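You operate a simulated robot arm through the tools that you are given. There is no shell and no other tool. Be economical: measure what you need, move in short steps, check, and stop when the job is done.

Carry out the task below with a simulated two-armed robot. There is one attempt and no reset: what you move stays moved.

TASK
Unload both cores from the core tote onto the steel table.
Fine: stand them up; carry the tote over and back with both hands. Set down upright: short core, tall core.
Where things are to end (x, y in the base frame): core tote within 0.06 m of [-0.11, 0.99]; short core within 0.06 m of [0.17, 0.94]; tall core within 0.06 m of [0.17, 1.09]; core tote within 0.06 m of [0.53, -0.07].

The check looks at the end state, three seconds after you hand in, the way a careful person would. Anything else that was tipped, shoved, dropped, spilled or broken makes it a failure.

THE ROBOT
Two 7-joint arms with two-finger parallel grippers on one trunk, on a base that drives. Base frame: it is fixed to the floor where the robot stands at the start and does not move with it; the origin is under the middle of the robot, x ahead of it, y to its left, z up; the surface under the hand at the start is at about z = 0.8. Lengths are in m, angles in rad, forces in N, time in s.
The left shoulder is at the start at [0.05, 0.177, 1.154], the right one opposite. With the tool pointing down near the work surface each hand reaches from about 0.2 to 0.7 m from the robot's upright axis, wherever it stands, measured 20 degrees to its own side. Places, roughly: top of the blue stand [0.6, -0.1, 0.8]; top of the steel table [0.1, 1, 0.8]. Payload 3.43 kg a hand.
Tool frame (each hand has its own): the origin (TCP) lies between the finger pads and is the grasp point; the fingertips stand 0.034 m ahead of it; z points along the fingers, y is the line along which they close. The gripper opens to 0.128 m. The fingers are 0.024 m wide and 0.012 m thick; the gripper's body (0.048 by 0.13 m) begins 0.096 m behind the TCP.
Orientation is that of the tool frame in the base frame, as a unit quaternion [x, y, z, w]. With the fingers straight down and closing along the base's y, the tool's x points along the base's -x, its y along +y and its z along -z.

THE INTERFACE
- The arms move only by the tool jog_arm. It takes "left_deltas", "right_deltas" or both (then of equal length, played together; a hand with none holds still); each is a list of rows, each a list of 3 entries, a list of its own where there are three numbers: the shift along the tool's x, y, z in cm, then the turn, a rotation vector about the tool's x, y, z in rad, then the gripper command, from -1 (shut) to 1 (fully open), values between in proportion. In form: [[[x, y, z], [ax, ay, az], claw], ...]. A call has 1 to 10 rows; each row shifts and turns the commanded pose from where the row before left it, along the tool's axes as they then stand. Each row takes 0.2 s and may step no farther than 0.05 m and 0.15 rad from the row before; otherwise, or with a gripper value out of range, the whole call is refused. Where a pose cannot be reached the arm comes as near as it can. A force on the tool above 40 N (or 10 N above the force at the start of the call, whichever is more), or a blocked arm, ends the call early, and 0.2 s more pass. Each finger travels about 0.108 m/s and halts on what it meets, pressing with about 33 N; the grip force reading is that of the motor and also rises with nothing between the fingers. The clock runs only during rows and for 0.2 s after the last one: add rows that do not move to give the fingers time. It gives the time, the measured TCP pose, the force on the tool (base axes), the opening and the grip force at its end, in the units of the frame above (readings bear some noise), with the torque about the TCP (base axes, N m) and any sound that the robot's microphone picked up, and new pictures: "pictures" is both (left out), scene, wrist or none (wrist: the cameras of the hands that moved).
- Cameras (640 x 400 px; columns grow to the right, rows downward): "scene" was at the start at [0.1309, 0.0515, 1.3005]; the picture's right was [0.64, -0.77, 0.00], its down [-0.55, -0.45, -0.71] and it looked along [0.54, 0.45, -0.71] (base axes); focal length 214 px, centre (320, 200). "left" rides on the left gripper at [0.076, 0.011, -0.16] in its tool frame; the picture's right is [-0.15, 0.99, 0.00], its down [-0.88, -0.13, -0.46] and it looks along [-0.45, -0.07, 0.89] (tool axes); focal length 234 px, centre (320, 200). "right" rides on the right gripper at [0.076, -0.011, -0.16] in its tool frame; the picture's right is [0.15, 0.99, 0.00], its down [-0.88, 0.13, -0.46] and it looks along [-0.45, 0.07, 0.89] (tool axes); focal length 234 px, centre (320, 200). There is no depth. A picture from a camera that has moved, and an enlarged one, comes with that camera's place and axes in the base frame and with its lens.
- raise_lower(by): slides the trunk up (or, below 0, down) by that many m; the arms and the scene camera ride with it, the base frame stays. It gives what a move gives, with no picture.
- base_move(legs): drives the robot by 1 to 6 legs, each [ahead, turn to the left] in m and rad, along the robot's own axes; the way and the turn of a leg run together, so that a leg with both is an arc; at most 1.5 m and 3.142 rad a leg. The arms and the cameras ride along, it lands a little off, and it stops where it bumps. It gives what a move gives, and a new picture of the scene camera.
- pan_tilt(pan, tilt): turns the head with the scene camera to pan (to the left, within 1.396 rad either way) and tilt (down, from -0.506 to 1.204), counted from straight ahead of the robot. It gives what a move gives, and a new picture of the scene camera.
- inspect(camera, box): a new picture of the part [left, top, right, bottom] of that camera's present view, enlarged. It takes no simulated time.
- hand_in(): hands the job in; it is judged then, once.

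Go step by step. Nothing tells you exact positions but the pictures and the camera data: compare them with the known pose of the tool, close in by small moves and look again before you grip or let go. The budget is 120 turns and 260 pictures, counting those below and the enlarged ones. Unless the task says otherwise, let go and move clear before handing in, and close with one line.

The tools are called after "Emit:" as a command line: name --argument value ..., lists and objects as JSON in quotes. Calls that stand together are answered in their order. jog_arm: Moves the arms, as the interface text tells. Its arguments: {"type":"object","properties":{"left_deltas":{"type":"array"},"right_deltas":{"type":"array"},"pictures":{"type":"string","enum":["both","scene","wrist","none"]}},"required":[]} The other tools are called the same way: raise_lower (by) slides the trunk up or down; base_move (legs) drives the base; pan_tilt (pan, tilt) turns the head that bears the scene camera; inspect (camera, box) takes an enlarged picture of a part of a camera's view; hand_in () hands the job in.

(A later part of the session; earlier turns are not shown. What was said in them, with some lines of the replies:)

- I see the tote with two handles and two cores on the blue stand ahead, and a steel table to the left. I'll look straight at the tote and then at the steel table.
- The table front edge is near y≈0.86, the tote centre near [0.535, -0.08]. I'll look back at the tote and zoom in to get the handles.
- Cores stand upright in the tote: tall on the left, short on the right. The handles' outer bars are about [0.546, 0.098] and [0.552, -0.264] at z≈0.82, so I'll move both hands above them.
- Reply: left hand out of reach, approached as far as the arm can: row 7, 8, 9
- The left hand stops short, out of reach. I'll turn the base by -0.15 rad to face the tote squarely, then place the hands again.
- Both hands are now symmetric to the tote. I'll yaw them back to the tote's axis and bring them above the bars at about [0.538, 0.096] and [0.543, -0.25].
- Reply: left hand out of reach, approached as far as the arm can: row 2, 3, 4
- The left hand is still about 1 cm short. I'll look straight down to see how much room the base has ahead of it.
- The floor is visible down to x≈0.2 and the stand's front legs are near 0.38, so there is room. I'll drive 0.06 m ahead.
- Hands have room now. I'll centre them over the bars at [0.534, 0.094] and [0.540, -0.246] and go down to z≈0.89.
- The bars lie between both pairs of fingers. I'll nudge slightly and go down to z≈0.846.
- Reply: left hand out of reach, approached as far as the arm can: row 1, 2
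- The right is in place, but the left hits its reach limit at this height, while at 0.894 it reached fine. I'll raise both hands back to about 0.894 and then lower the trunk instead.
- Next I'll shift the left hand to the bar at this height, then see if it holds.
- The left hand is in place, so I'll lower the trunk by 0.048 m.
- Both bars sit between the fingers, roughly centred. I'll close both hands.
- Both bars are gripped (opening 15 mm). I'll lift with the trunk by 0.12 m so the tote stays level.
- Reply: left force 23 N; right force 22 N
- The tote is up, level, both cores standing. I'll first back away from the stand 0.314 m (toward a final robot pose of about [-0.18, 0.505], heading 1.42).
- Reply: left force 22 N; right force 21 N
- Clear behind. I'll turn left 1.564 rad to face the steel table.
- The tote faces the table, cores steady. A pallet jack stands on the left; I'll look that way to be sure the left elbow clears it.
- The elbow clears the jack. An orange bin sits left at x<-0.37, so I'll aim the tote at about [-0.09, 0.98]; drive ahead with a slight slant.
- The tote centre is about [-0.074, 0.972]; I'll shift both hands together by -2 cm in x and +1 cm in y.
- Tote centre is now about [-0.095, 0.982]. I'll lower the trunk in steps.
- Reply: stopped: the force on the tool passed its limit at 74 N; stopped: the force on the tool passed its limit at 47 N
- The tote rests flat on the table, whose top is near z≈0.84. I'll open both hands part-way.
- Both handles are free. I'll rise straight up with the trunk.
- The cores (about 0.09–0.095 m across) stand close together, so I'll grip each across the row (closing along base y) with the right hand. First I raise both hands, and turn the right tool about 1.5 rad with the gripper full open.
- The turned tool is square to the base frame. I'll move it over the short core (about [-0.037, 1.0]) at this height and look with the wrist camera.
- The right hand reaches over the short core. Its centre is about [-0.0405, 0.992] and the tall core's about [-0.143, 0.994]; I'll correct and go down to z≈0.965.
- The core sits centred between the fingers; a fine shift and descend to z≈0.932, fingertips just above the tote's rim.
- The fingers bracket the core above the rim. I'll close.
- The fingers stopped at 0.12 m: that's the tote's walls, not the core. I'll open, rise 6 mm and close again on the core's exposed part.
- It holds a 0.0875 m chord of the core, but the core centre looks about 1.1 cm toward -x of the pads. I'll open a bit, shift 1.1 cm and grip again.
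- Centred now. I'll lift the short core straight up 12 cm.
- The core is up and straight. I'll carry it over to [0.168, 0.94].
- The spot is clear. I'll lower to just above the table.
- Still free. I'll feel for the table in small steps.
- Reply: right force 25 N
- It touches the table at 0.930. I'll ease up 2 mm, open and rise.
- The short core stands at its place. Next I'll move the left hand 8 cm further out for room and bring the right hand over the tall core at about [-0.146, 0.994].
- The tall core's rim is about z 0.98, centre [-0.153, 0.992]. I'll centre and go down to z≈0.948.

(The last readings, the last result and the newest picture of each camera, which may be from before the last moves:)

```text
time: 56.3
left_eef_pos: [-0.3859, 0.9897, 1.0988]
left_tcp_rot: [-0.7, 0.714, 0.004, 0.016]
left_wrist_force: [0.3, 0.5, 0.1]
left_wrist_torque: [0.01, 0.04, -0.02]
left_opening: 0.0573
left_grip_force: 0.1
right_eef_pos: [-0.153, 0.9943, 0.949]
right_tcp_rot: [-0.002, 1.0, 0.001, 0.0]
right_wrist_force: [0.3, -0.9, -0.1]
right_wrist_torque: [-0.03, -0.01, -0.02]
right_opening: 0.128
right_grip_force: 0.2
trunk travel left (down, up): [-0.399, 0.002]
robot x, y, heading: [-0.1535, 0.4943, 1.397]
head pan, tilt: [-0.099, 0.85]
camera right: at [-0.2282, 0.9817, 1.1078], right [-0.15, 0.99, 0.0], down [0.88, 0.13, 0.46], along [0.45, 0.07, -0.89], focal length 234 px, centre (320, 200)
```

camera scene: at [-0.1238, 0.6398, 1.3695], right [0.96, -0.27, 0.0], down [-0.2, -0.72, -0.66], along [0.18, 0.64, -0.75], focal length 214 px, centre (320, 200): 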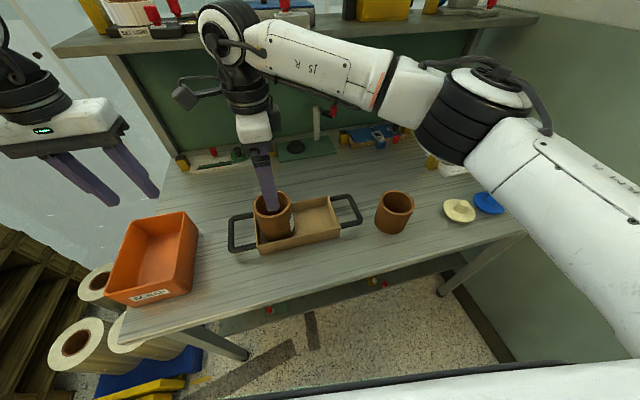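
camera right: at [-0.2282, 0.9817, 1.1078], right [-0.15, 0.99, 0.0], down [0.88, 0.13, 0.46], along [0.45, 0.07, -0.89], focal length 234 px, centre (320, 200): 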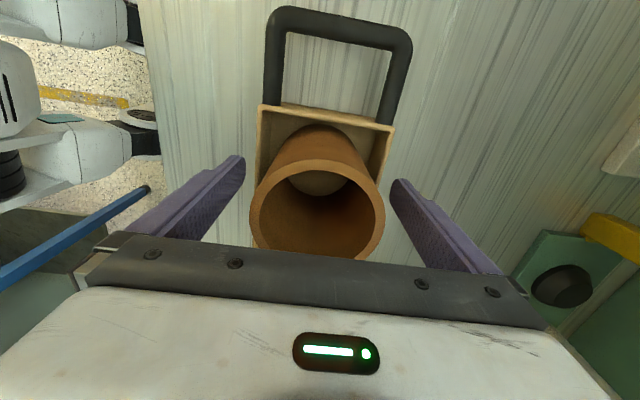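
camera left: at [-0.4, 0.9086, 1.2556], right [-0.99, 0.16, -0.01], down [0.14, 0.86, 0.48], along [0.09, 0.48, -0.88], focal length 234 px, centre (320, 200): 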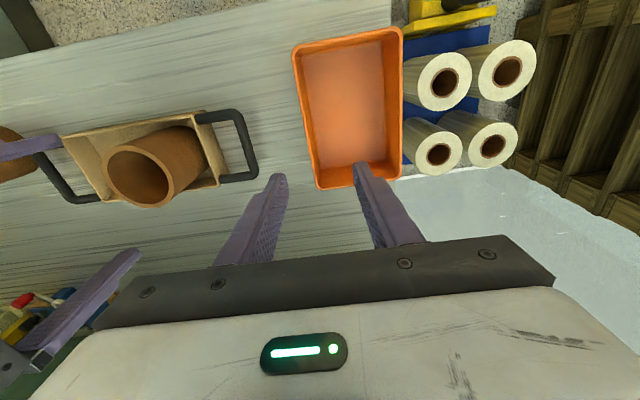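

Centred. Close and lift.

Emit:
jog_arm --right_deltas '[[[0, 0, 0], [0, 0, 0], 0.5], [[0, 0, 0], [0, 0, 0], 0.2], [[0, 0, 0], [0, 0, 0], 0.2], [[0, 0, 0], [0, 0, 0], 0.2], [[0, 0, -2], [0, 0, 0], 0.2], [[0, 0, -4], [0, 0, 0], 0.2], [[0, 0, -4], [0, 0, 0], 0.2], [[0, 0, -2], [0, 0, 0], 0.2], [[0, 0, 0], [0, 0, 0], 0.2]]'

```text
time: 58.3
left_eef_pos: [-0.3869, 0.9906, 1.0993]
left_tcp_rot: [-0.701, 0.713, 0.004, 0.016]
left_wrist_force: [0.3, 0.3, 0.6]
left_wrist_torque: [0.01, 0.0, 0.03]
left_opening: 0.0573
left_grip_force: 0.0
right_eef_pos: [-0.154, 0.9901, 1.0681]
right_tcp_rot: [-0.001, 1.0, 0.0, 0.0]
right_wrist_force: [0.5, 0.2, -2.0]
right_wrist_torque: [0.02, 0.0, 0.03]
right_opening: 0.0873
right_grip_force: 32.6
trunk travel left (down, up): [-0.399, 0.002]
robot x, y, heading: [-0.154, 0.4991, 1.403]
head pan, tilt: [-0.099, 0.85]
camera scene: at [-0.1245, 0.64, 1.3695], right [0.96, -0.27, 0.0], down [-0.2, -0.72, -0.66], along [0.18, 0.64, -0.75], focal length 214 px, centre (320, 200)
camera right: at [-0.2298, 0.9784, 1.227], right [-0.15, 0.99, 0.0], down [0.88, 0.13, 0.46], along [0.45, 0.07, -0.89], focal length 234 px, centre (320, 200)
```

scene: 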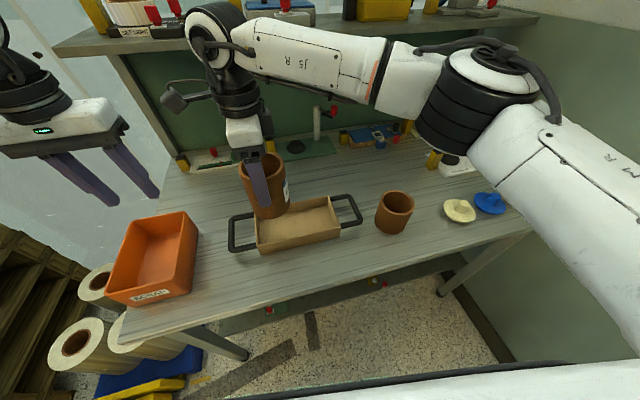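
right: 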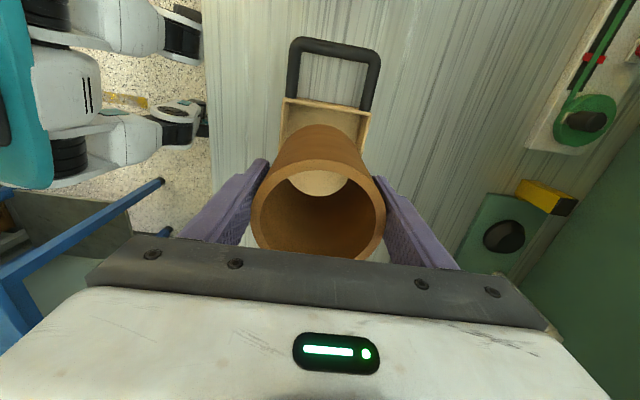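

The tall core is lifted cleanly. I'll carry it back first, then along to [0.17, 1.09].

Emit:
jog_arm --right_deltas '[[[-1.5, 4.0, 0], [0, 0, 0], 0.2], [[-3, 3.0, 0], [0, 0, 0], 0.2], [[-4, 2.0, 0], [0, 0, 0], 0.2], [[-4, 1, 0], [0, 0, 0], 0.2], [[-4, 0, 0], [0, 0, 0], 0.2], [[-4, 0, 0], [0, 0, 0], 0.2], [[-4, 0, 0], [0, 0, 0], 0.2], [[-4, 0, 0], [0, 0, 0], 0.2], [[-4, 0, 0], [0, 0, 0], 0.2], [[0, 0, 0], [0, 0, 0], 0.2]]'

```text
time: 60.5
left_eef_pos: [-0.3866, 0.9907, 1.0987]
left_tcp_rot: [-0.701, 0.713, 0.004, 0.017]
left_wrist_force: [0.3, -0.3, -0.3]
left_wrist_torque: [-0.05, -0.02, -0.03]
left_opening: 0.0577
left_grip_force: 0.1
right_eef_pos: [0.172, 1.0912, 1.0666]
right_tcp_rot: [-0.002, 1.0, 0.0, 0.0]
right_wrist_force: [0.2, -0.6, -1.0]
right_wrist_torque: [-0.02, 0.01, 0.0]
right_opening: 0.0873
right_grip_force: 33.2
trunk travel left (down, up): [-0.399, 0.002]
robot x, y, heading: [-0.1567, 0.4973, 1.398]
head pan, tilt: [-0.099, 0.85]
camera scene: at [-0.1249, 0.64, 1.3695], right [0.96, -0.27, 0.0], down [-0.2, -0.72, -0.66], along [0.18, 0.64, -0.75], focal length 214 px, centre (320, 200)
camera right: at [0.0974, 1.0801, 1.2265], right [-0.15, 0.99, 0.0], down [0.88, 0.13, 0.46], along [0.45, 0.07, -0.89], focal length 234 px, centre (320, 200)
```

scene: 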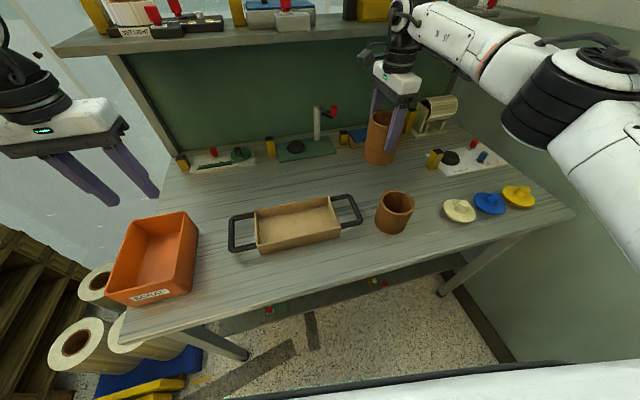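
right: 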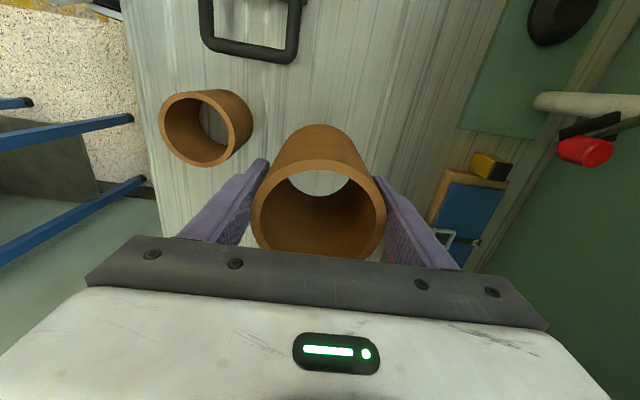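

It's over the target with clear surroundings. Lowering to just above contact (expected near z=0.940).

Emit:
jog_arm --right_deltas '[[[0, 0, 4], [0, 0, 0], 0.2], [[0, 0, 4], [0, 0, 0], 0.2], [[0, 0, 3], [0, 0, 0], 0.2], [[0, 0, 1], [0, 0, 0], 0.2], [[0, 0, 0.3], [0, 0, 0], 0.2], [[0, 0, 0], [0, 0, 0], 0.2]]' --pictures "wrist"

```text
time: 61.9
left_eef_pos: [-0.3875, 0.9916, 1.0994]
left_tcp_rot: [-0.7, 0.713, 0.004, 0.017]
left_wrist_force: [0.1, 0.3, -0.2]
left_wrist_torque: [0.0, -0.02, 0.0]
left_opening: 0.0574
left_grip_force: 0.0
right_eef_pos: [0.1709, 1.0913, 0.9429]
right_tcp_rot: [-0.002, 1.0, 0.0, 0.0]
right_wrist_force: [-0.1, -0.2, -1.7]
right_wrist_torque: [0.0, 0.02, 0.0]
right_opening: 0.0875
right_grip_force: 32.9
trunk travel left (down, up): [-0.399, 0.002]
robot x, y, heading: [-0.1562, 0.4989, 1.401]
head pan, tilt: [-0.099, 0.85]
camera right: at [0.0952, 1.0803, 1.1031], right [-0.15, 0.99, 0.0], down [0.88, 0.13, 0.46], along [0.45, 0.07, -0.89], focal length 234 px, centre (320, 200)
```

right: 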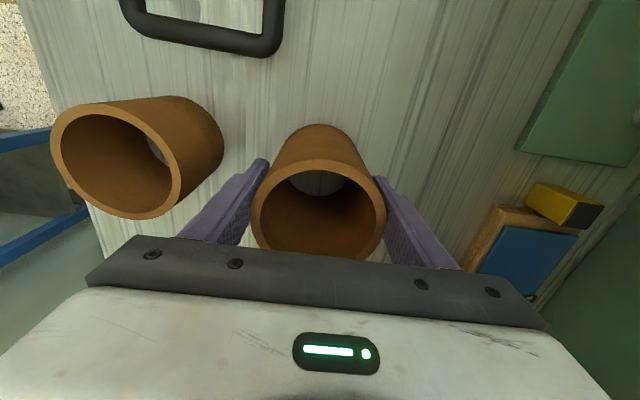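

A few more millimetres.

Emit:
jog_arm --right_deltas '[[[0, 0, 0.2], [0, 0, 0], 0.2], [[0, 0, 0.2], [0, 0, 0], 0.2], [[0, 0, 0], [0, 0, 0], 0.2]]' --pictures "none"

```text
time: 62.7
left_eef_pos: [-0.3862, 0.9904, 1.099]
left_tcp_rot: [-0.701, 0.713, 0.004, 0.017]
left_wrist_force: [-0.2, 0.5, -0.1]
left_wrist_torque: [-0.01, 0.0, 0.01]
left_opening: 0.0576
left_grip_force: 0.0
right_eef_pos: [0.1711, 1.0925, 0.941]
right_tcp_rot: [-0.002, 1.0, 0.0, 0.0]
right_wrist_force: [-0.4, 0.0, -2.4]
right_wrist_torque: [0.04, 0.04, 0.03]
right_opening: 0.087
right_grip_force: 33.1
trunk travel left (down, up): [-0.399, 0.002]
robot x, y, heading: [-0.1544, 0.4967, 1.402]
head pan, tilt: [-0.099, 0.85]
```

Emit:
jog_arm --right_deltas '[[[0, 0, 0.2], [0, 0, 0], 0.2], [[0, 0, 0.2], [0, 0, 0], 0.2], [[0, 0, 0], [0, 0, 0], 0.2]]' --pictures "none"

```text
time: 63.5
left_eef_pos: [-0.3879, 0.9903, 1.1006]
left_tcp_rot: [-0.701, 0.713, 0.005, 0.018]
left_wrist_force: [0.4, -0.4, -0.3]
left_wrist_torque: [-0.01, -0.03, -0.04]
left_opening: 0.0575
left_grip_force: 0.0
right_eef_pos: [0.1722, 1.0926, 0.94]
right_tcp_rot: [-0.002, 1.0, 0.002, 0.001]
right_wrist_force: [1.2, -3.3, 17.4]
right_wrist_torque: [-0.97, 0.08, 0.07]
right_opening: 0.0872
right_grip_force: 32.9
trunk travel left (down, up): [-0.399, 0.002]
robot x, y, heading: [-0.1561, 0.4931, 1.395]
head pan, tilt: [-0.099, 0.85]
```

Contact at 0.940. I'll ease up, open and rise.

Emit:
jog_arm --right_deltas '[[[0, 0, -0.15], [0, 0, 0], 0.25], [[0, 0, 0], [0, 0, 0], 0.5], [[0, 0, 0], [0, 0, 0], 0.75], [[0, 0, 0], [0, 0, 0], 0.75], [[0, 0, -4], [0, 0, 0], 0.75], [[0, 0, -4.5], [0, 0, 0], 0.75], [[0, 0, -4.5], [0, 0, 0], 0.75], [[0, 0, 0], [0, 0, 0], 0.75]]'

```text
time: 65.3
left_eef_pos: [-0.3863, 0.989, 1.0989]
left_tcp_rot: [-0.7, 0.714, 0.005, 0.017]
left_wrist_force: [0.6, 0.1, -0.2]
left_wrist_torque: [-0.01, 0.03, -0.01]
left_opening: 0.0578
left_grip_force: 0.1
right_eef_pos: [0.1711, 1.0942, 1.07]
right_tcp_rot: [-0.002, 1.0, -0.001, 0.0]
right_wrist_force: [0.0, 0.0, -0.8]
right_wrist_torque: [-0.01, 0.02, 0.0]
right_opening: 0.1122
right_grip_force: 0.0
trunk travel left (down, up): [-0.399, 0.002]
robot x, y, heading: [-0.1558, 0.4939, 1.403]
head pan, tilt: [-0.099, 0.85]
camera scene: at [-0.1242, 0.64, 1.3695], right [0.96, -0.27, 0.0], down [-0.2, -0.72, -0.66], along [0.18, 0.64, -0.75], focal length 214 px, centre (320, 200)
camera right: at [0.0957, 1.0827, 1.2292], right [-0.15, 0.99, 0.0], down [0.88, 0.13, 0.46], along [0.45, 0.07, -0.89], focal length 234 px, centre (320, 200)
```

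scene: 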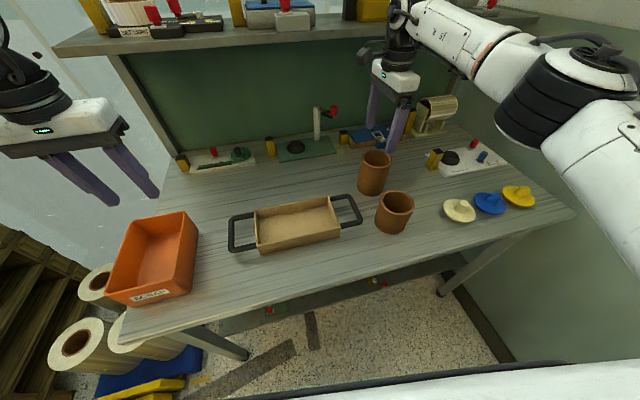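
right: 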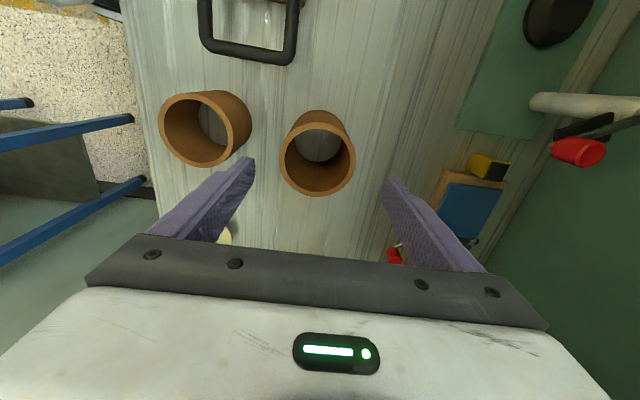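

Both cores stand upright in place. I'll turn the right tool back and return the left hand over its handle.

Emit:
jog_arm --left_deltas '[[[0, -1.23, 1.1], [-0.018, 0.03, 0], -0.1], [[0, -1.23, 1.1], [0, 0, 0], -0.1], [[0, -1.23, 1.1], [0, 0, 0], -0.1], [[0, -1.23, 1.1], [0, 0, 0], -0.1], [[0, -1.23, 1.1], [0, 0, 0], -0.1], [[0, -1.23, 1.1], [0, 0, 0], -0.1], [[0, -1.23, 1.1], [0, 0, 0], -0.1], [[0, -1.23, 1.1], [0, 0, 0], -0.1], [[0, -1.23, 1.1], [0, 0, 0], -0.1], [[0, -1.23, 1.1], [0, 0, 0], -0.1]]' --right_deltas '[[[0, 0, -1], [0, 0, -0.15], 0.3], [[0, 0, 0], [0, 0, -0.15], 0], [[0, 0, 0], [0, 0, -0.15], -0.1], [[0, 0, 0], [0, 0, -0.15], -0.1], [[0, 0, 0], [0, 0, -0.15], -0.1], [[0, 0, 0], [0, 0, -0.15], -0.1], [[0, 0, 0], [0, 0, -0.15], -0.1], [[0, 0, 0], [0, 0, -0.15], -0.1], [[0, 0, 0], [0, 0, -0.15], -0.1], [[0, 0, 0], [0, 0, -0.15], -0.1]]' --pictures "scene"

```text
time: 67.5
left_eef_pos: [-0.26, 0.9917, 0.9892]
left_tcp_rot: [-0.701, 0.713, 0.001, 0.0]
left_wrist_force: [-0.3, 0.3, 0.2]
left_wrist_torque: [-0.04, -0.01, 0.0]
left_opening: 0.0577
left_grip_force: 0.0
right_eef_pos: [0.17, 1.0932, 1.0791]
right_tcp_rot: [-0.683, 0.73, 0.001, 0.001]
right_wrist_force: [-0.9, -1.5, 0.3]
right_wrist_torque: [0.0, -0.01, 0.01]
right_opening: 0.0578
right_grip_force: 0.0
trunk travel left (down, up): [-0.399, 0.002]
robot x, y, heading: [-0.1529, 0.4945, 1.398]
head pan, tilt: [-0.099, 0.85]
camera scene: at [-0.1246, 0.6401, 1.3695], right [0.96, -0.27, 0.0], down [-0.2, -0.72, -0.66], along [0.18, 0.64, -0.75], focal length 214 px, centre (320, 200)
```

scene: 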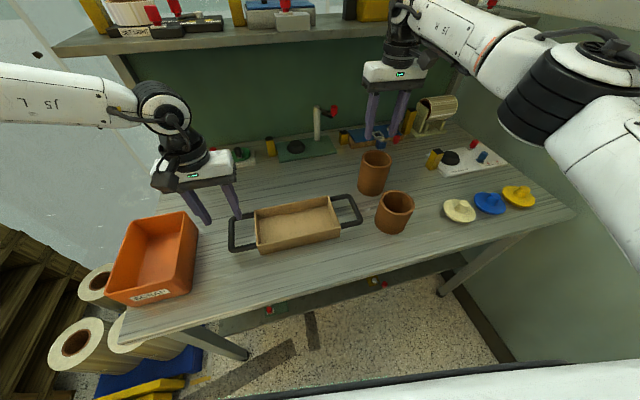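

Now the right hand goes over its handle at about [0.077, 0.988], across first and then down to z≈0.99.

Emit:
jog_arm --right_deltas '[[[0, 0, 0], [0, 0, -0.046], -0.1], [[3.5, 3.1, 0], [0, 0, 0], -0.1], [[3.5, 3.1, 0], [0, 0, 0], -0.1], [[3.5, 3.1, 0], [0, 0, 0], -0.1], [[0, 0, 4.5], [0, 0, 0], -0.1], [[0, 0, 4.5], [0, 0, 0], -0.1], [[0, 0, 0], [0, 0, 0], -0.1]]'

Emit:
inspect --camera "left" --box '[0, 0, 640, 400]'

```text
time: 69.1
left_eef_pos: [-0.2613, 0.9913, 0.9903]
left_tcp_rot: [-0.701, 0.713, 0.0, 0.0]
left_wrist_force: [-0.4, -1.5, 0.0]
left_wrist_torque: [0.01, -0.02, 0.01]
left_opening: 0.0575
left_grip_force: 0.0
right_eef_pos: [0.0748, 0.9909, 0.9881]
right_tcp_rot: [-0.7, 0.715, 0.001, 0.001]
right_wrist_force: [0.3, 0.0, -0.2]
right_wrist_torque: [0.01, 0.01, 0.0]
right_opening: 0.0576
right_grip_force: 0.0
trunk travel left (down, up): [-0.399, 0.002]
robot x, y, heading: [-0.1539, 0.4976, 1.401]
head pan, tilt: [-0.099, 0.85]
camera scene: at [-0.1246, 0.6398, 1.3695], right [0.96, -0.27, 0.0], down [-0.2, -0.72, -0.66], along [0.18, 0.64, -0.75], focal length 214 px, centre (320, 200)
camera right: at [0.0852, 0.9137, 1.1475], right [-0.99, -0.12, 0.0], down [-0.11, 0.88, 0.46], along [-0.06, 0.45, -0.89], focal length 234 px, centre (320, 200)
```

scene: 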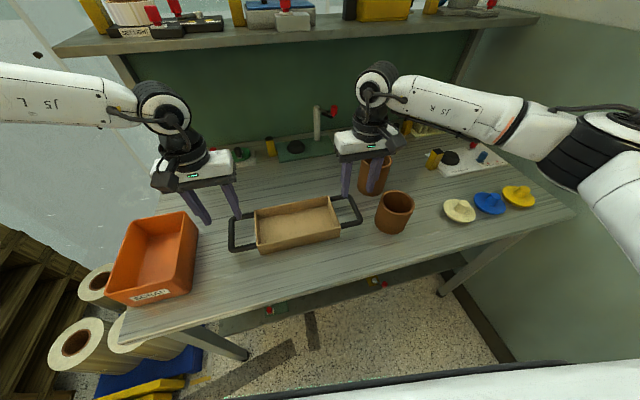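
right: 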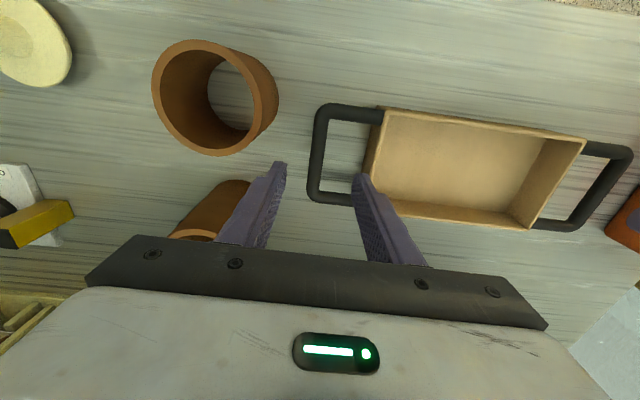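

```text
1.00 times, centred on (320, 200) of left (not enlarged: the box is as wide or as high as the picture)
camera zoom: at [-0.2723, 0.9132, 1.1488], right [-0.99, 0.16, 0.0], down [0.15, 0.88, 0.46], along [0.07, 0.45, -0.89], focal length 234 px, centre (320, 200)
```

zoom: 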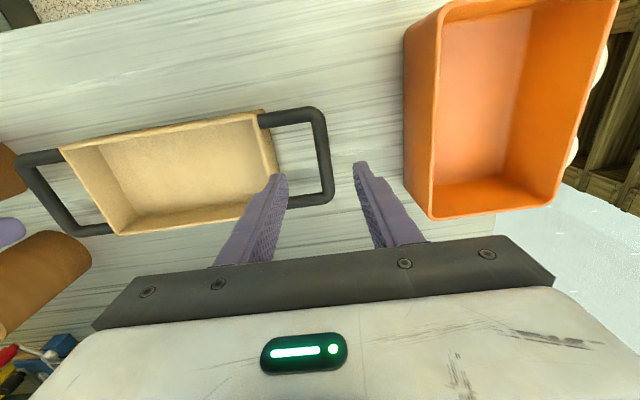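

Both bars sit between the fingers. I'll nudge the right hand and lower the trunk by 0.101 m.

Emit:
jog_arm --right_deltas '[[[0.2, -0.3, 0], [0, 0, 0], -0.1], [[0, 0, 0], [0, 0, 0], -0.1]]' --pictures "none"

Emit:
raise_lower --by -0.101

Emit:
inspect --camera "left" --box '[160, 80, 480, 280]'

Emit:
inspect --camera "right" --box '[160, 80, 480, 280]'

```text
time: 69.7
left_eef_pos: [-0.2602, 0.9913, 0.989]
left_tcp_rot: [-0.7, 0.714, 0.0, -0.001]
left_wrist_force: [1.0, 0.0, -0.7]
left_wrist_torque: [0.02, -0.03, 0.0]
left_opening: 0.0578
left_grip_force: 0.0
right_eef_pos: [0.0783, 0.9868, 0.9883]
right_tcp_rot: [-0.699, 0.715, 0.0, 0.001]
right_wrist_force: [-0.2, 0.7, 0.0]
right_wrist_torque: [-0.01, 0.0, 0.02]
right_opening: 0.0575
right_grip_force: 0.0
trunk travel left (down, up): [-0.399, 0.002]
robot x, y, heading: [-0.1582, 0.4953, 1.4]
head pan, tilt: [-0.099, 0.85]
```

```text
time: 71.0
left_eef_pos: [-0.2604, 0.9889, 0.8884]
left_tcp_rot: [-0.701, 0.713, 0.0, -0.001]
left_wrist_force: [0.1, -0.4, 0.5]
left_wrist_torque: [-0.02, -0.02, -0.02]
left_opening: 0.0577
left_grip_force: 0.1
right_eef_pos: [0.078, 0.9883, 0.8873]
right_tcp_rot: [-0.699, 0.715, 0.0, 0.0]
right_wrist_force: [0.3, 0.0, 0.1]
right_wrist_torque: [0.0, -0.01, 0.01]
right_opening: 0.0575
right_grip_force: 0.0
trunk travel left (down, up): [-0.298, 0.103]
robot x, y, heading: [-0.1537, 0.4956, 1.401]
head pan, tilt: [-0.099, 0.85]
```

```text
2.00 times, centred on (320, 180) of left
camera zoom: at [-0.2723, 0.9131, 1.0479], right [-0.99, 0.16, 0.0], down [0.15, 0.88, 0.46], along [0.07, 0.45, -0.89], focal length 468 px, centre (320, 240)
```

zoom: 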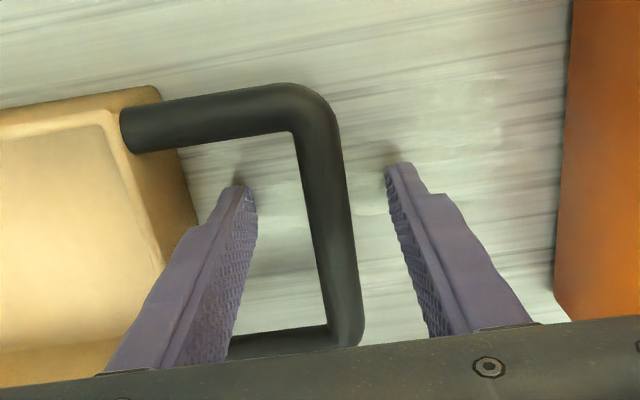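

```text
2.00 times, centred on (320, 180) of right
camera zoom: at [0.0883, 0.9117, 1.047], right [-0.99, -0.12, 0.0], down [-0.11, 0.88, 0.46], along [-0.06, 0.45, -0.89], focal length 468 px, centre (320, 240)
```

zoom: 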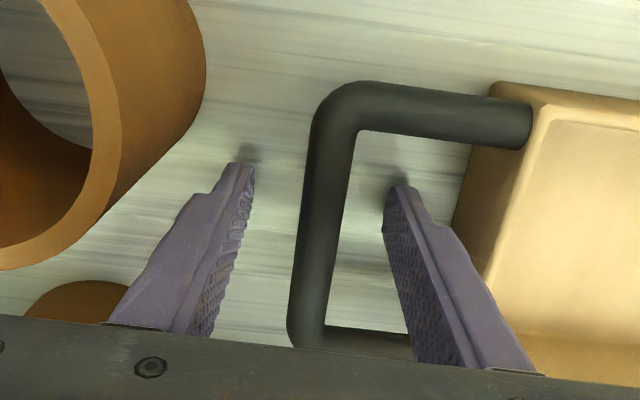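

Good bracketing on both sides, with the short core clear of the right finger. I'll close both hands.

Emit:
jog_arm --left_deltas '[[[0, 0, 0], [0, 0, 0], -0.4], [[0, 0, 0], [0, 0, 0], -0.7], [[0, 0, 0], [0, 0, 0], -1], [[0, 0, 0], [0, 0, 0], -1], [[0, 0, 0], [0, 0, 0], -1]]' --right_deltas '[[[0, 0, 0], [0, 0, 0], -0.4], [[0, 0, 0], [0, 0, 0], -0.7], [[0, 0, 0], [0, 0, 0], -1], [[0, 0, 0], [0, 0, 0], -1], [[0, 0, 0], [0, 0, 0], -1]]' --pictures "none"

Emit:
raise_lower --by 0.1

Emit:
pan_tilt --pan 0.0 --tilt 0.8

```text
time: 72.2
left_eef_pos: [-0.2605, 0.9902, 0.8883]
left_tcp_rot: [-0.701, 0.713, 0.001, 0.0]
left_wrist_force: [-3.4, 1.1, 0.4]
left_wrist_torque: [-0.06, -0.01, 0.25]
left_opening: 0.0149
left_grip_force: 33.1
right_eef_pos: [0.0787, 0.9876, 0.887]
right_tcp_rot: [-0.7, 0.715, 0.0, -0.001]
right_wrist_force: [2.8, -1.0, 1.2]
right_wrist_torque: [0.02, 0.01, 0.4]
right_opening: 0.0152
right_grip_force: 32.9
trunk travel left (down, up): [-0.298, 0.103]
robot x, y, heading: [-0.1531, 0.4939, 1.401]
head pan, tilt: [-0.099, 0.85]
```

```text
time: 73.6
left_eef_pos: [-0.2605, 0.9897, 0.9888]
left_tcp_rot: [-0.701, 0.713, 0.001, 0.0]
left_wrist_force: [-5.4, 2.8, -1.2]
left_wrist_torque: [0.07, 0.0, 0.26]
left_opening: 0.0151
left_grip_force: 33.2
right_eef_pos: [0.0794, 0.988, 0.9875]
right_tcp_rot: [-0.7, 0.714, 0.0, -0.001]
right_wrist_force: [6.6, -1.9, -1.3]
right_wrist_torque: [-0.06, 0.03, 0.46]
right_opening: 0.0153
right_grip_force: 32.5
trunk travel left (down, up): [-0.398, 0.003]
robot x, y, heading: [-0.1602, 0.4966, 1.4]
head pan, tilt: [-0.099, 0.85]
```

```text
time: 74.2
left_eef_pos: [-0.2613, 0.9899, 0.989]
left_tcp_rot: [-0.701, 0.713, 0.0, -0.001]
left_wrist_force: [-6.9, 2.3, -0.8]
left_wrist_torque: [0.05, -0.05, 0.26]
left_opening: 0.0148
left_grip_force: 32.7
right_eef_pos: [0.0793, 0.9875, 0.9873]
right_tcp_rot: [-0.699, 0.715, 0.0, 0.0]
right_wrist_force: [6.8, -2.0, -0.4]
right_wrist_torque: [-0.05, -0.02, 0.43]
right_opening: 0.0153
right_grip_force: 32.8
trunk travel left (down, up): [-0.398, 0.003]
robot x, y, heading: [-0.1581, 0.4954, 1.401]
head pan, tilt: [0.0, 0.799]
camera scene: at [-0.1317, 0.6441, 1.3725], right [0.99, -0.17, 0.0], down [-0.12, -0.71, -0.7], along [0.12, 0.69, -0.72], focal length 214 px, centre (320, 200)
```

scene: 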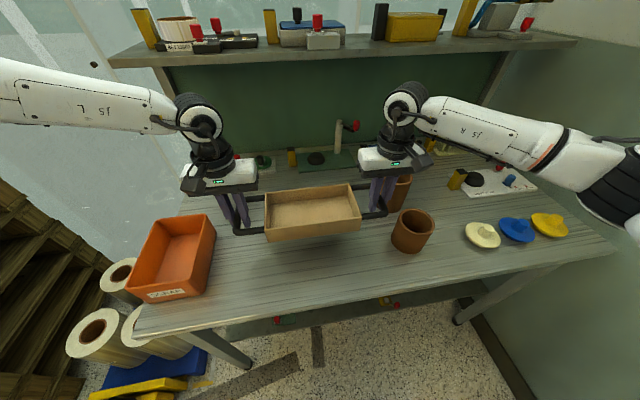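

The empty tote is up and level, cores untouched. I'll back off 0.473 m.

Emit:
base_move --legs '[[-0.473, 0]]'

```text
time: 77.0
left_eef_pos: [-0.3356, 0.5303, 0.9879]
left_tcp_rot: [-0.695, 0.719, 0.001, 0.0]
left_wrist_force: [-10.2, 2.8, -0.3]
left_wrist_torque: [0.0, -0.04, 0.26]
left_opening: 0.0151
left_grip_force: 32.2
right_eef_pos: [0.004, 0.5226, 0.9873]
right_tcp_rot: [-0.693, 0.721, 0.001, 0.0]
right_wrist_force: [9.9, -2.5, -0.2]
right_wrist_torque: [0.01, 0.04, 0.43]
right_opening: 0.0151
right_grip_force: 32.9
trunk travel left (down, up): [-0.398, 0.003]
robot x, y, heading: [-0.2384, 0.037, 1.382]
head pan, tilt: [0.0, 0.799]
camera scene: at [-0.2127, 0.1821, 1.3726], right [0.98, -0.19, 0.0], down [-0.13, -0.7, -0.7], along [0.13, 0.69, -0.72], focal length 214 px, centre (320, 200)
```

scene: 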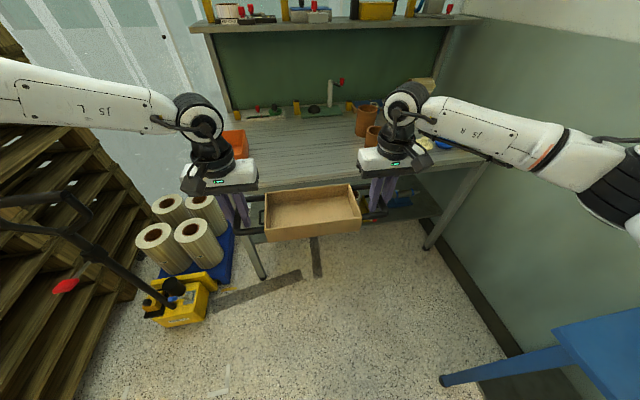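

Clear. I'll turn right 1.535 rad toward the blue stand.

Emit:
base_move --legs '[[0, -0.77], [0, -0.765]]'

```text
time: 81.5
left_eef_pos: [0.2531, 0.1515, 0.9877]
left_tcp_rot: [-0.002, 1.0, 0.0, 0.0]
left_wrist_force: [3.1, 0.8, -1.8]
left_wrist_torque: [0.04, 0.02, 0.23]
left_opening: 0.0153
left_grip_force: 33.4
right_eef_pos: [0.2589, -0.1884, 0.9881]
right_tcp_rot: [0.0, 1.0, 0.0, 0.0]
right_wrist_force: [-1.9, -1.2, -1.1]
right_wrist_torque: [0.03, -0.01, 0.42]
right_opening: 0.0153
right_grip_force: 33.3
trunk travel left (down, up): [-0.398, 0.003]
robot x, y, heading: [-0.2394, 0.0362, -0.15]
head pan, tilt: [0.0, 0.799]
camera scene: at [-0.0914, 0.0117, 1.3725], right [-0.15, -0.99, 0.0], down [-0.71, 0.11, -0.7], along [0.69, -0.1, -0.72], focal length 214 px, centre (320, 200)
```

scene: 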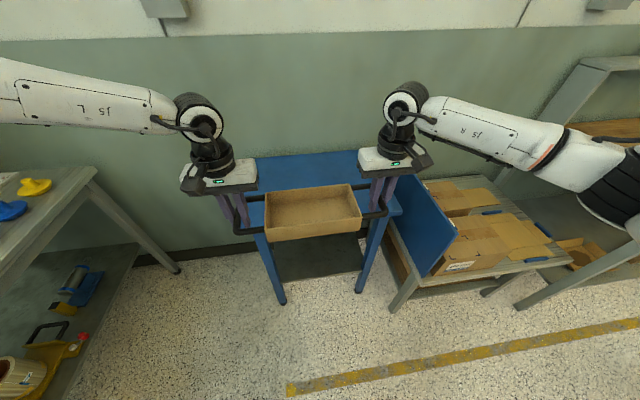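

Tote centre is [0.256, -0.018]; driving 0.277 m ahead puts it near [0.53, -0.06].

Emit:
base_move --legs '[[0.277, 0]]'

```text
time: 83.4
left_eef_pos: [0.5158, 0.1117, 0.9874]
left_tcp_rot: [-0.001, 1.0, 0.001, -0.001]
left_wrist_force: [1.1, -0.6, -1.4]
left_wrist_torque: [0.0, -0.03, 0.25]
left_opening: 0.0151
left_grip_force: 32.8
right_eef_pos: [0.5211, -0.2295, 0.9865]
right_tcp_rot: [0.0, 1.0, 0.0, 0.0]
right_wrist_force: [-2.0, -1.0, -0.1]
right_wrist_torque: [-0.02, 0.11, 0.44]
right_opening: 0.015
right_grip_force: 32.6
trunk travel left (down, up): [-0.398, 0.003]
robot x, y, heading: [0.0241, -0.0059, -0.157]
head pan, tilt: [0.0, 0.799]
camera scene: at [0.1716, -0.0276, 1.3724], right [-0.15, -0.99, 0.0], down [-0.71, 0.11, -0.7], along [0.69, -0.1, -0.72], focal length 214 px, centre (320, 200)
```

scene: 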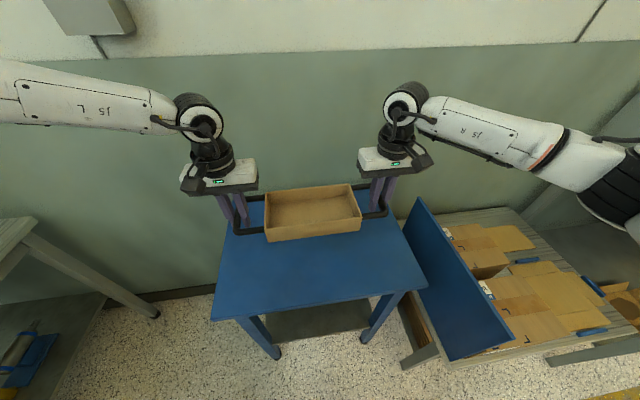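

Tote centre is [0.519, -0.059], within tolerance. Lowering: contact is expected at hand height about 0.849.

Emit:
raise_lower --by -0.133

Emit:
raise_lower --by -0.004

Emit:
inspect --camera "scene" --box '[160, 100, 480, 300]'

```text
time: 85.0
left_eef_pos: [0.5165, 0.1102, 0.8547]
left_tcp_rot: [-0.002, 1.0, 0.001, 0.001]
left_wrist_force: [1.4, -0.9, -0.9]
left_wrist_torque: [-0.01, -0.06, 0.19]
left_opening: 0.0152
left_grip_force: 32.8
right_eef_pos: [0.52, -0.2277, 0.8526]
right_tcp_rot: [0.001, 1.0, -0.001, -0.001]
right_wrist_force: [-1.9, 0.1, -0.3]
right_wrist_torque: [-0.01, 0.05, 0.38]
right_opening: 0.0152
right_grip_force: 33.0
trunk travel left (down, up): [-0.265, 0.136]
robot x, y, heading: [0.0188, -0.0043, -0.148]
head pan, tilt: [0.0, 0.799]
```

```text
time: 85.5
left_eef_pos: [0.5164, 0.1118, 0.8517]
left_tcp_rot: [-0.002, 1.0, 0.001, -0.001]
left_wrist_force: [2.2, -0.8, -1.0]
left_wrist_torque: [-0.02, -0.11, 0.21]
left_opening: 0.0151
left_grip_force: 32.8
right_eef_pos: [0.52, -0.2285, 0.8506]
right_tcp_rot: [0.0, 1.0, -0.001, 0.0]
right_wrist_force: [-1.9, 0.6, 0.4]
right_wrist_torque: [0.0, 0.03, 0.39]
right_opening: 0.0151
right_grip_force: 32.6
trunk travel left (down, up): [-0.261, 0.14]
robot x, y, heading: [0.0235, -0.002, -0.146]
head pan, tilt: [0.0, 0.799]
```

```text
2.00 times, centred on (320, 200) of scene
camera zoom: at [0.1708, -0.0275, 1.2355], right [-0.15, -0.99, 0.0], down [-0.71, 0.11, -0.7], along [0.69, -0.1, -0.72], focal length 429 px, centre (320, 200)
```

zoom: 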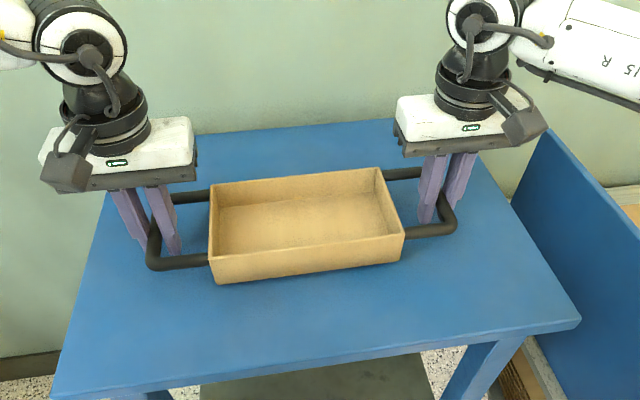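

Not yet in contact; a couple more millimetres.

Emit:
raise_lower --by -0.003

```text
time: 86.0
left_eef_pos: [0.5164, 0.1109, 0.8484]
left_tcp_rot: [-0.001, 1.0, 0.001, 0.0]
left_wrist_force: [1.2, 1.4, -1.0]
left_wrist_torque: [0.01, -0.05, 0.21]
left_opening: 0.015
left_grip_force: 33.3
right_eef_pos: [0.5199, -0.228, 0.8466]
right_tcp_rot: [0.001, 1.0, -0.001, 0.0]
right_wrist_force: [-0.8, 0.8, -1.6]
right_wrist_torque: [0.02, -0.01, 0.37]
right_opening: 0.0154
right_grip_force: 32.8
trunk travel left (down, up): [-0.258, 0.143]
robot x, y, heading: [0.0197, -0.0082, -0.152]
head pan, tilt: [0.0, 0.799]
```

Emit:
raise_lower --by -0.003

```text
time: 86.6
left_eef_pos: [0.5165, 0.1106, 0.8449]
left_tcp_rot: [-0.002, 1.0, 0.001, -0.001]
left_wrist_force: [2.0, -0.7, -0.8]
left_wrist_torque: [0.01, 0.03, 0.2]
left_opening: 0.015
left_grip_force: 33.2
right_eef_pos: [0.5206, -0.2293, 0.8436]
right_tcp_rot: [0.0, 1.0, -0.002, 0.0]
right_wrist_force: [-2.6, 0.2, -0.6]
right_wrist_torque: [-0.02, -0.04, 0.41]
right_opening: 0.0151
right_grip_force: 33.1
trunk travel left (down, up): [-0.255, 0.146]
robot x, y, heading: [0.0234, -0.0027, -0.15]
head pan, tilt: [0.0, 0.799]
```

Emit:
raise_lower --by -0.003

Emit:
raise_lower --by -0.003

```text
time: 87.1
left_eef_pos: [0.5156, 0.1114, 0.8428]
left_tcp_rot: [-0.002, 1.0, 0.0, 0.0]
left_wrist_force: [1.7, -0.5, 0.0]
left_wrist_torque: [-0.01, 0.03, 0.16]
left_opening: 0.0149
left_grip_force: 33.0
right_eef_pos: [0.5211, -0.2285, 0.8405]
right_tcp_rot: [0.001, 1.0, -0.001, 0.0]
right_wrist_force: [-1.6, 0.1, -0.9]
right_wrist_torque: [0.02, -0.08, 0.4]
right_opening: 0.0149
right_grip_force: 32.9
trunk travel left (down, up): [-0.252, 0.149]
robot x, y, heading: [0.0226, -0.0069, -0.151]
head pan, tilt: [0.0, 0.799]
```

```text
time: 87.6
left_eef_pos: [0.5177, 0.1112, 0.8391]
left_tcp_rot: [-0.002, 1.0, 0.002, 0.0]
left_wrist_force: [1.2, 0.2, -0.9]
left_wrist_torque: [0.01, -0.03, 0.15]
left_opening: 0.0149
left_grip_force: 33.1
right_eef_pos: [0.5209, -0.2283, 0.8385]
right_tcp_rot: [0.001, 1.0, -0.001, 0.0]
right_wrist_force: [-2.7, 0.4, -0.7]
right_wrist_torque: [-0.01, -0.02, 0.41]
right_opening: 0.015
right_grip_force: 33.0
trunk travel left (down, up): [-0.249, 0.152]
robot x, y, heading: [0.025, -0.0049, -0.148]
head pan, tilt: [0.0, 0.799]
```

Still no contact; I'll look at the gap under the tote.

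Emit:
inspect --camera "scene" --box '[220, 150, 400, 262]'

Emit:
raise_lower --by -0.003

```text
3.56 times, centred on (310, 206) of scene
camera zoom: at [0.1708, -0.0275, 1.2235], right [-0.15, -0.99, 0.0], down [-0.71, 0.11, -0.7], along [0.69, -0.1, -0.72], focal length 763 px, centre (356, 179)
```

zoom: 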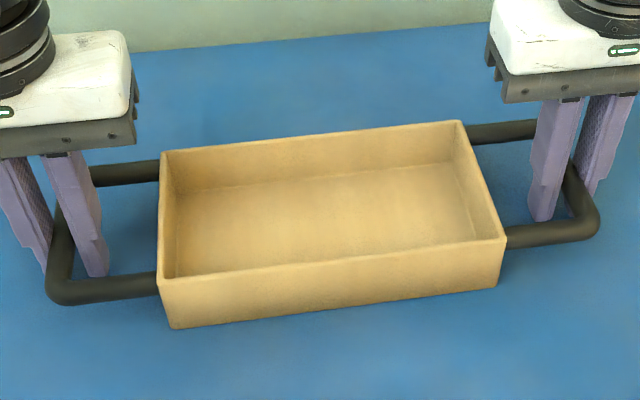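

```text
time: 88.1
left_eef_pos: [0.5161, 0.1113, 0.8379]
left_tcp_rot: [-0.002, 1.0, 0.0, 0.002]
left_wrist_force: [2.0, 2.3, 11.7]
left_wrist_torque: [-0.01, 0.61, 0.12]
left_opening: 0.015
left_grip_force: 32.8
right_eef_pos: [0.5205, -0.2294, 0.8365]
right_tcp_rot: [0.002, 1.0, 0.0, 0.001]
right_wrist_force: [0.2, -1.4, 9.1]
right_wrist_torque: [-0.04, 0.62, 0.41]
right_opening: 0.0151
right_grip_force: 33.5
trunk travel left (down, up): [-0.246, 0.155]
robot x, y, heading: [0.0226, -0.0053, -0.15]
head pan, tilt: [0.0, 0.799]
```

Contact on both sides now. I'll open both hands.

Emit:
jog_arm --left_deltas '[[[0, 0, -0.1], [0, 0, 0], -0.6], [[0, 0, 0], [0, 0, 0], -0.2], [[0, 0, 0], [0, 0, 0], -0.1], [[0, 0, 0], [0, 0, 0], -0.1]]' --right_deltas '[[[0, 0, -0.1], [0, 0, 0], -0.6], [[0, 0, 0], [0, 0, 0], -0.2], [[0, 0, 0], [0, 0, 0], -0.1], [[0, 0, 0], [0, 0, 0], -0.1]]'

```text
time: 89.1
left_eef_pos: [0.516, 0.1109, 0.8378]
left_tcp_rot: [-0.001, 1.0, 0.001, 0.0]
left_wrist_force: [0.1, -0.2, -0.2]
left_wrist_torque: [-0.03, 0.01, 0.01]
left_opening: 0.0578
left_grip_force: 0.1
right_eef_pos: [0.5202, -0.2295, 0.8363]
right_tcp_rot: [0.001, 1.0, -0.001, 0.0]
right_wrist_force: [0.0, 0.2, 0.1]
right_wrist_torque: [0.0, -0.03, 0.02]
right_opening: 0.0578
right_grip_force: 0.1
trunk travel left (down, up): [-0.246, 0.155]
robot x, y, heading: [0.0245, -0.0038, -0.148]
head pan, tilt: [0.0, 0.799]
camera scene: at [0.1708, -0.0275, 1.2205], right [-0.15, -0.99, 0.0], down [-0.71, 0.11, -0.7], along [0.69, -0.1, -0.72], focal length 214 px, centre (320, 200)
camera right: at [0.445, -0.2398, 0.9952], right [-0.15, 0.99, 0.0], down [0.88, 0.13, 0.45], along [0.45, 0.07, -0.89], focal length 234 px, centre (320, 200)
camera left: at [0.4412, 0.1201, 0.9973], right [0.14, 0.99, 0.0], down [0.88, -0.13, 0.46], along [0.45, -0.06, -0.89], focal length 234 px, centre (320, 200)
```

scene: 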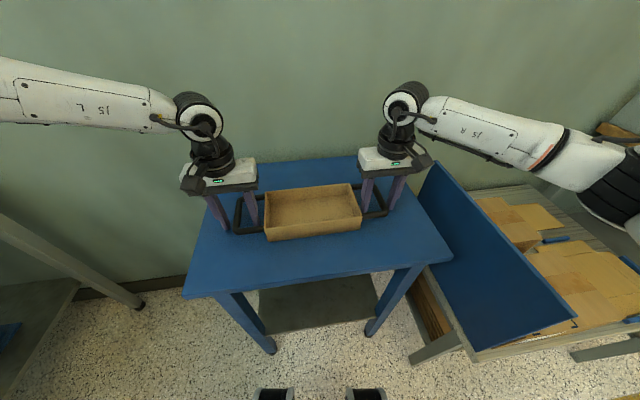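
right: 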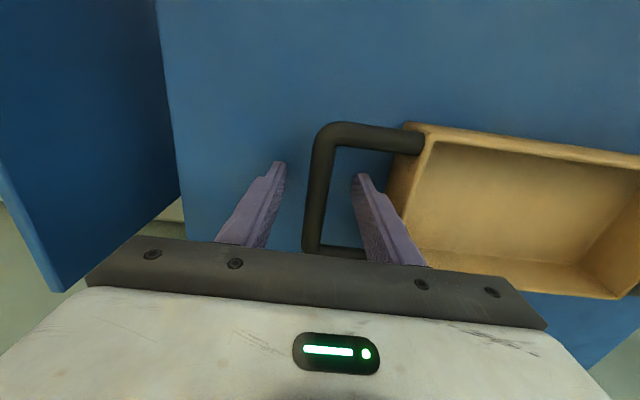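
left: 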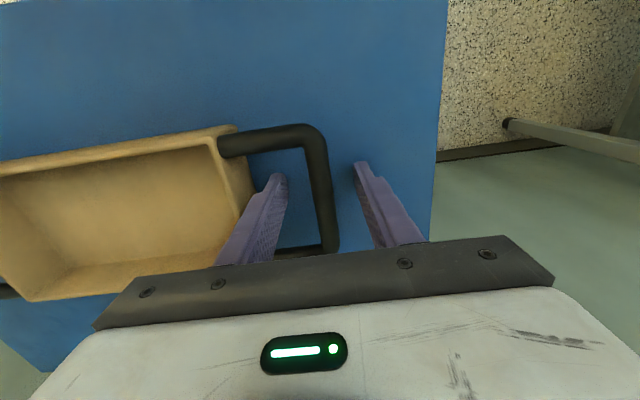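

Both handles are free. I'll rise clear and look at the tote and at the cores once more.

Emit:
raise_lower --by 0.15

Emit:
pan_tilt --pan 0.0 --tilt 0.9

Emit:
pan_tilt --pan 1.39 --tilt 0.5

```text
time: 90.9
left_eef_pos: [0.5167, 0.1112, 0.9879]
left_tcp_rot: [-0.002, 1.0, 0.001, 0.0]
left_wrist_force: [0.1, -0.3, 0.0]
left_wrist_torque: [-0.01, 0.01, 0.03]
left_opening: 0.0576
left_grip_force: 0.2
right_eef_pos: [0.52, -0.2292, 0.986]
right_tcp_rot: [0.001, 1.0, -0.001, 0.0]
right_wrist_force: [0.0, 0.3, -0.5]
right_wrist_torque: [-0.01, -0.01, 0.01]
right_opening: 0.0576
right_grip_force: 0.0
trunk travel left (down, up): [-0.396, 0.005]
robot x, y, heading: [0.0229, -0.0073, -0.15]
head pan, tilt: [0.0, 0.799]
```

```text
time: 91.5
left_eef_pos: [0.5154, 0.1099, 0.9881]
left_tcp_rot: [-0.001, 1.0, 0.001, 0.0]
left_wrist_force: [-0.1, 0.1, -0.7]
left_wrist_torque: [0.01, -0.01, 0.04]
left_opening: 0.0574
left_grip_force: 0.0
right_eef_pos: [0.5206, -0.228, 0.9856]
right_tcp_rot: [0.0, 1.0, 0.0, 0.0]
right_wrist_force: [-1.1, -0.2, 0.0]
right_wrist_torque: [-0.02, 0.03, 0.01]
right_opening: 0.0574
right_grip_force: 0.0
trunk travel left (down, up): [-0.396, 0.005]
robot x, y, heading: [0.0225, -0.0033, -0.149]
head pan, tilt: [0.0, 0.901]
camera scene: at [0.1656, -0.0267, 1.3627], right [-0.15, -0.99, 0.0], down [-0.77, 0.12, -0.62], along [0.61, -0.09, -0.78], focal length 214 px, centre (320, 200)
```

scene: 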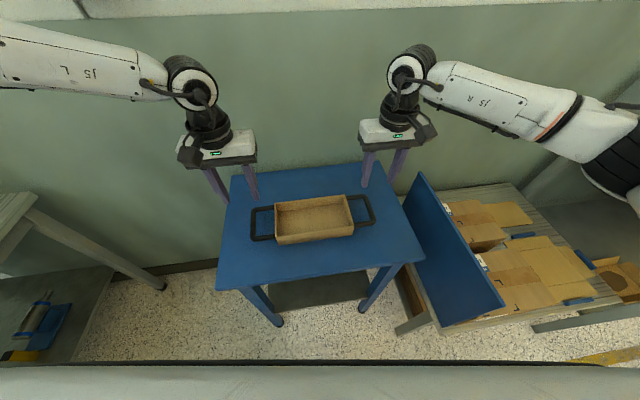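

```text
time: 93.1
left_eef_pos: [0.5155, 0.1105, 0.9898]
left_tcp_rot: [-0.001, 1.0, 0.001, 0.0]
left_wrist_force: [-0.2, 0.2, 0.4]
left_wrist_torque: [0.01, -0.03, -0.01]
left_opening: 0.0577
left_grip_force: 0.1
right_eef_pos: [0.5196, -0.2287, 0.9861]
right_tcp_rot: [0.001, 1.0, -0.001, -0.001]
right_wrist_force: [0.5, 1.4, -0.1]
right_wrist_torque: [0.01, 0.0, 0.06]
right_opening: 0.0577
right_grip_force: 0.0
trunk travel left (down, up): [-0.396, 0.005]
robot x, y, heading: [0.0244, -0.0041, -0.151]
head pan, tilt: [1.389, 0.499]
camera scene: at [0.1207, 0.0705, 1.3965], right [0.95, -0.33, 0.0], down [-0.16, -0.45, -0.88], along [0.29, 0.83, -0.48], focal length 214 px, centre (320, 200)
```

scene: 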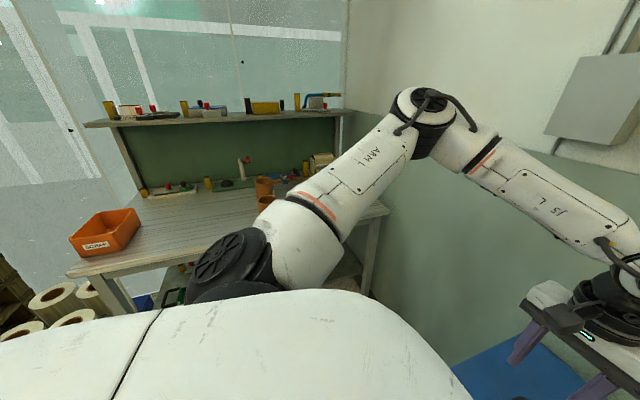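

The tote rests on the stand near [0.52, -0.06] and both cores stand on the steel table. Both hands are empty and clear of everything, so I'm handing in.

Emit:
hand_in

```text
The job is handed in.
```

The job is handed in. The short core stands at about [0.17, 0.94] and the tall core at about [0.17, 1.09] on the steel table, and the empty tote is back on the blue stand near [0.52, -0.06] after resting at about [-0.09, 0.99] while I unloaded it.
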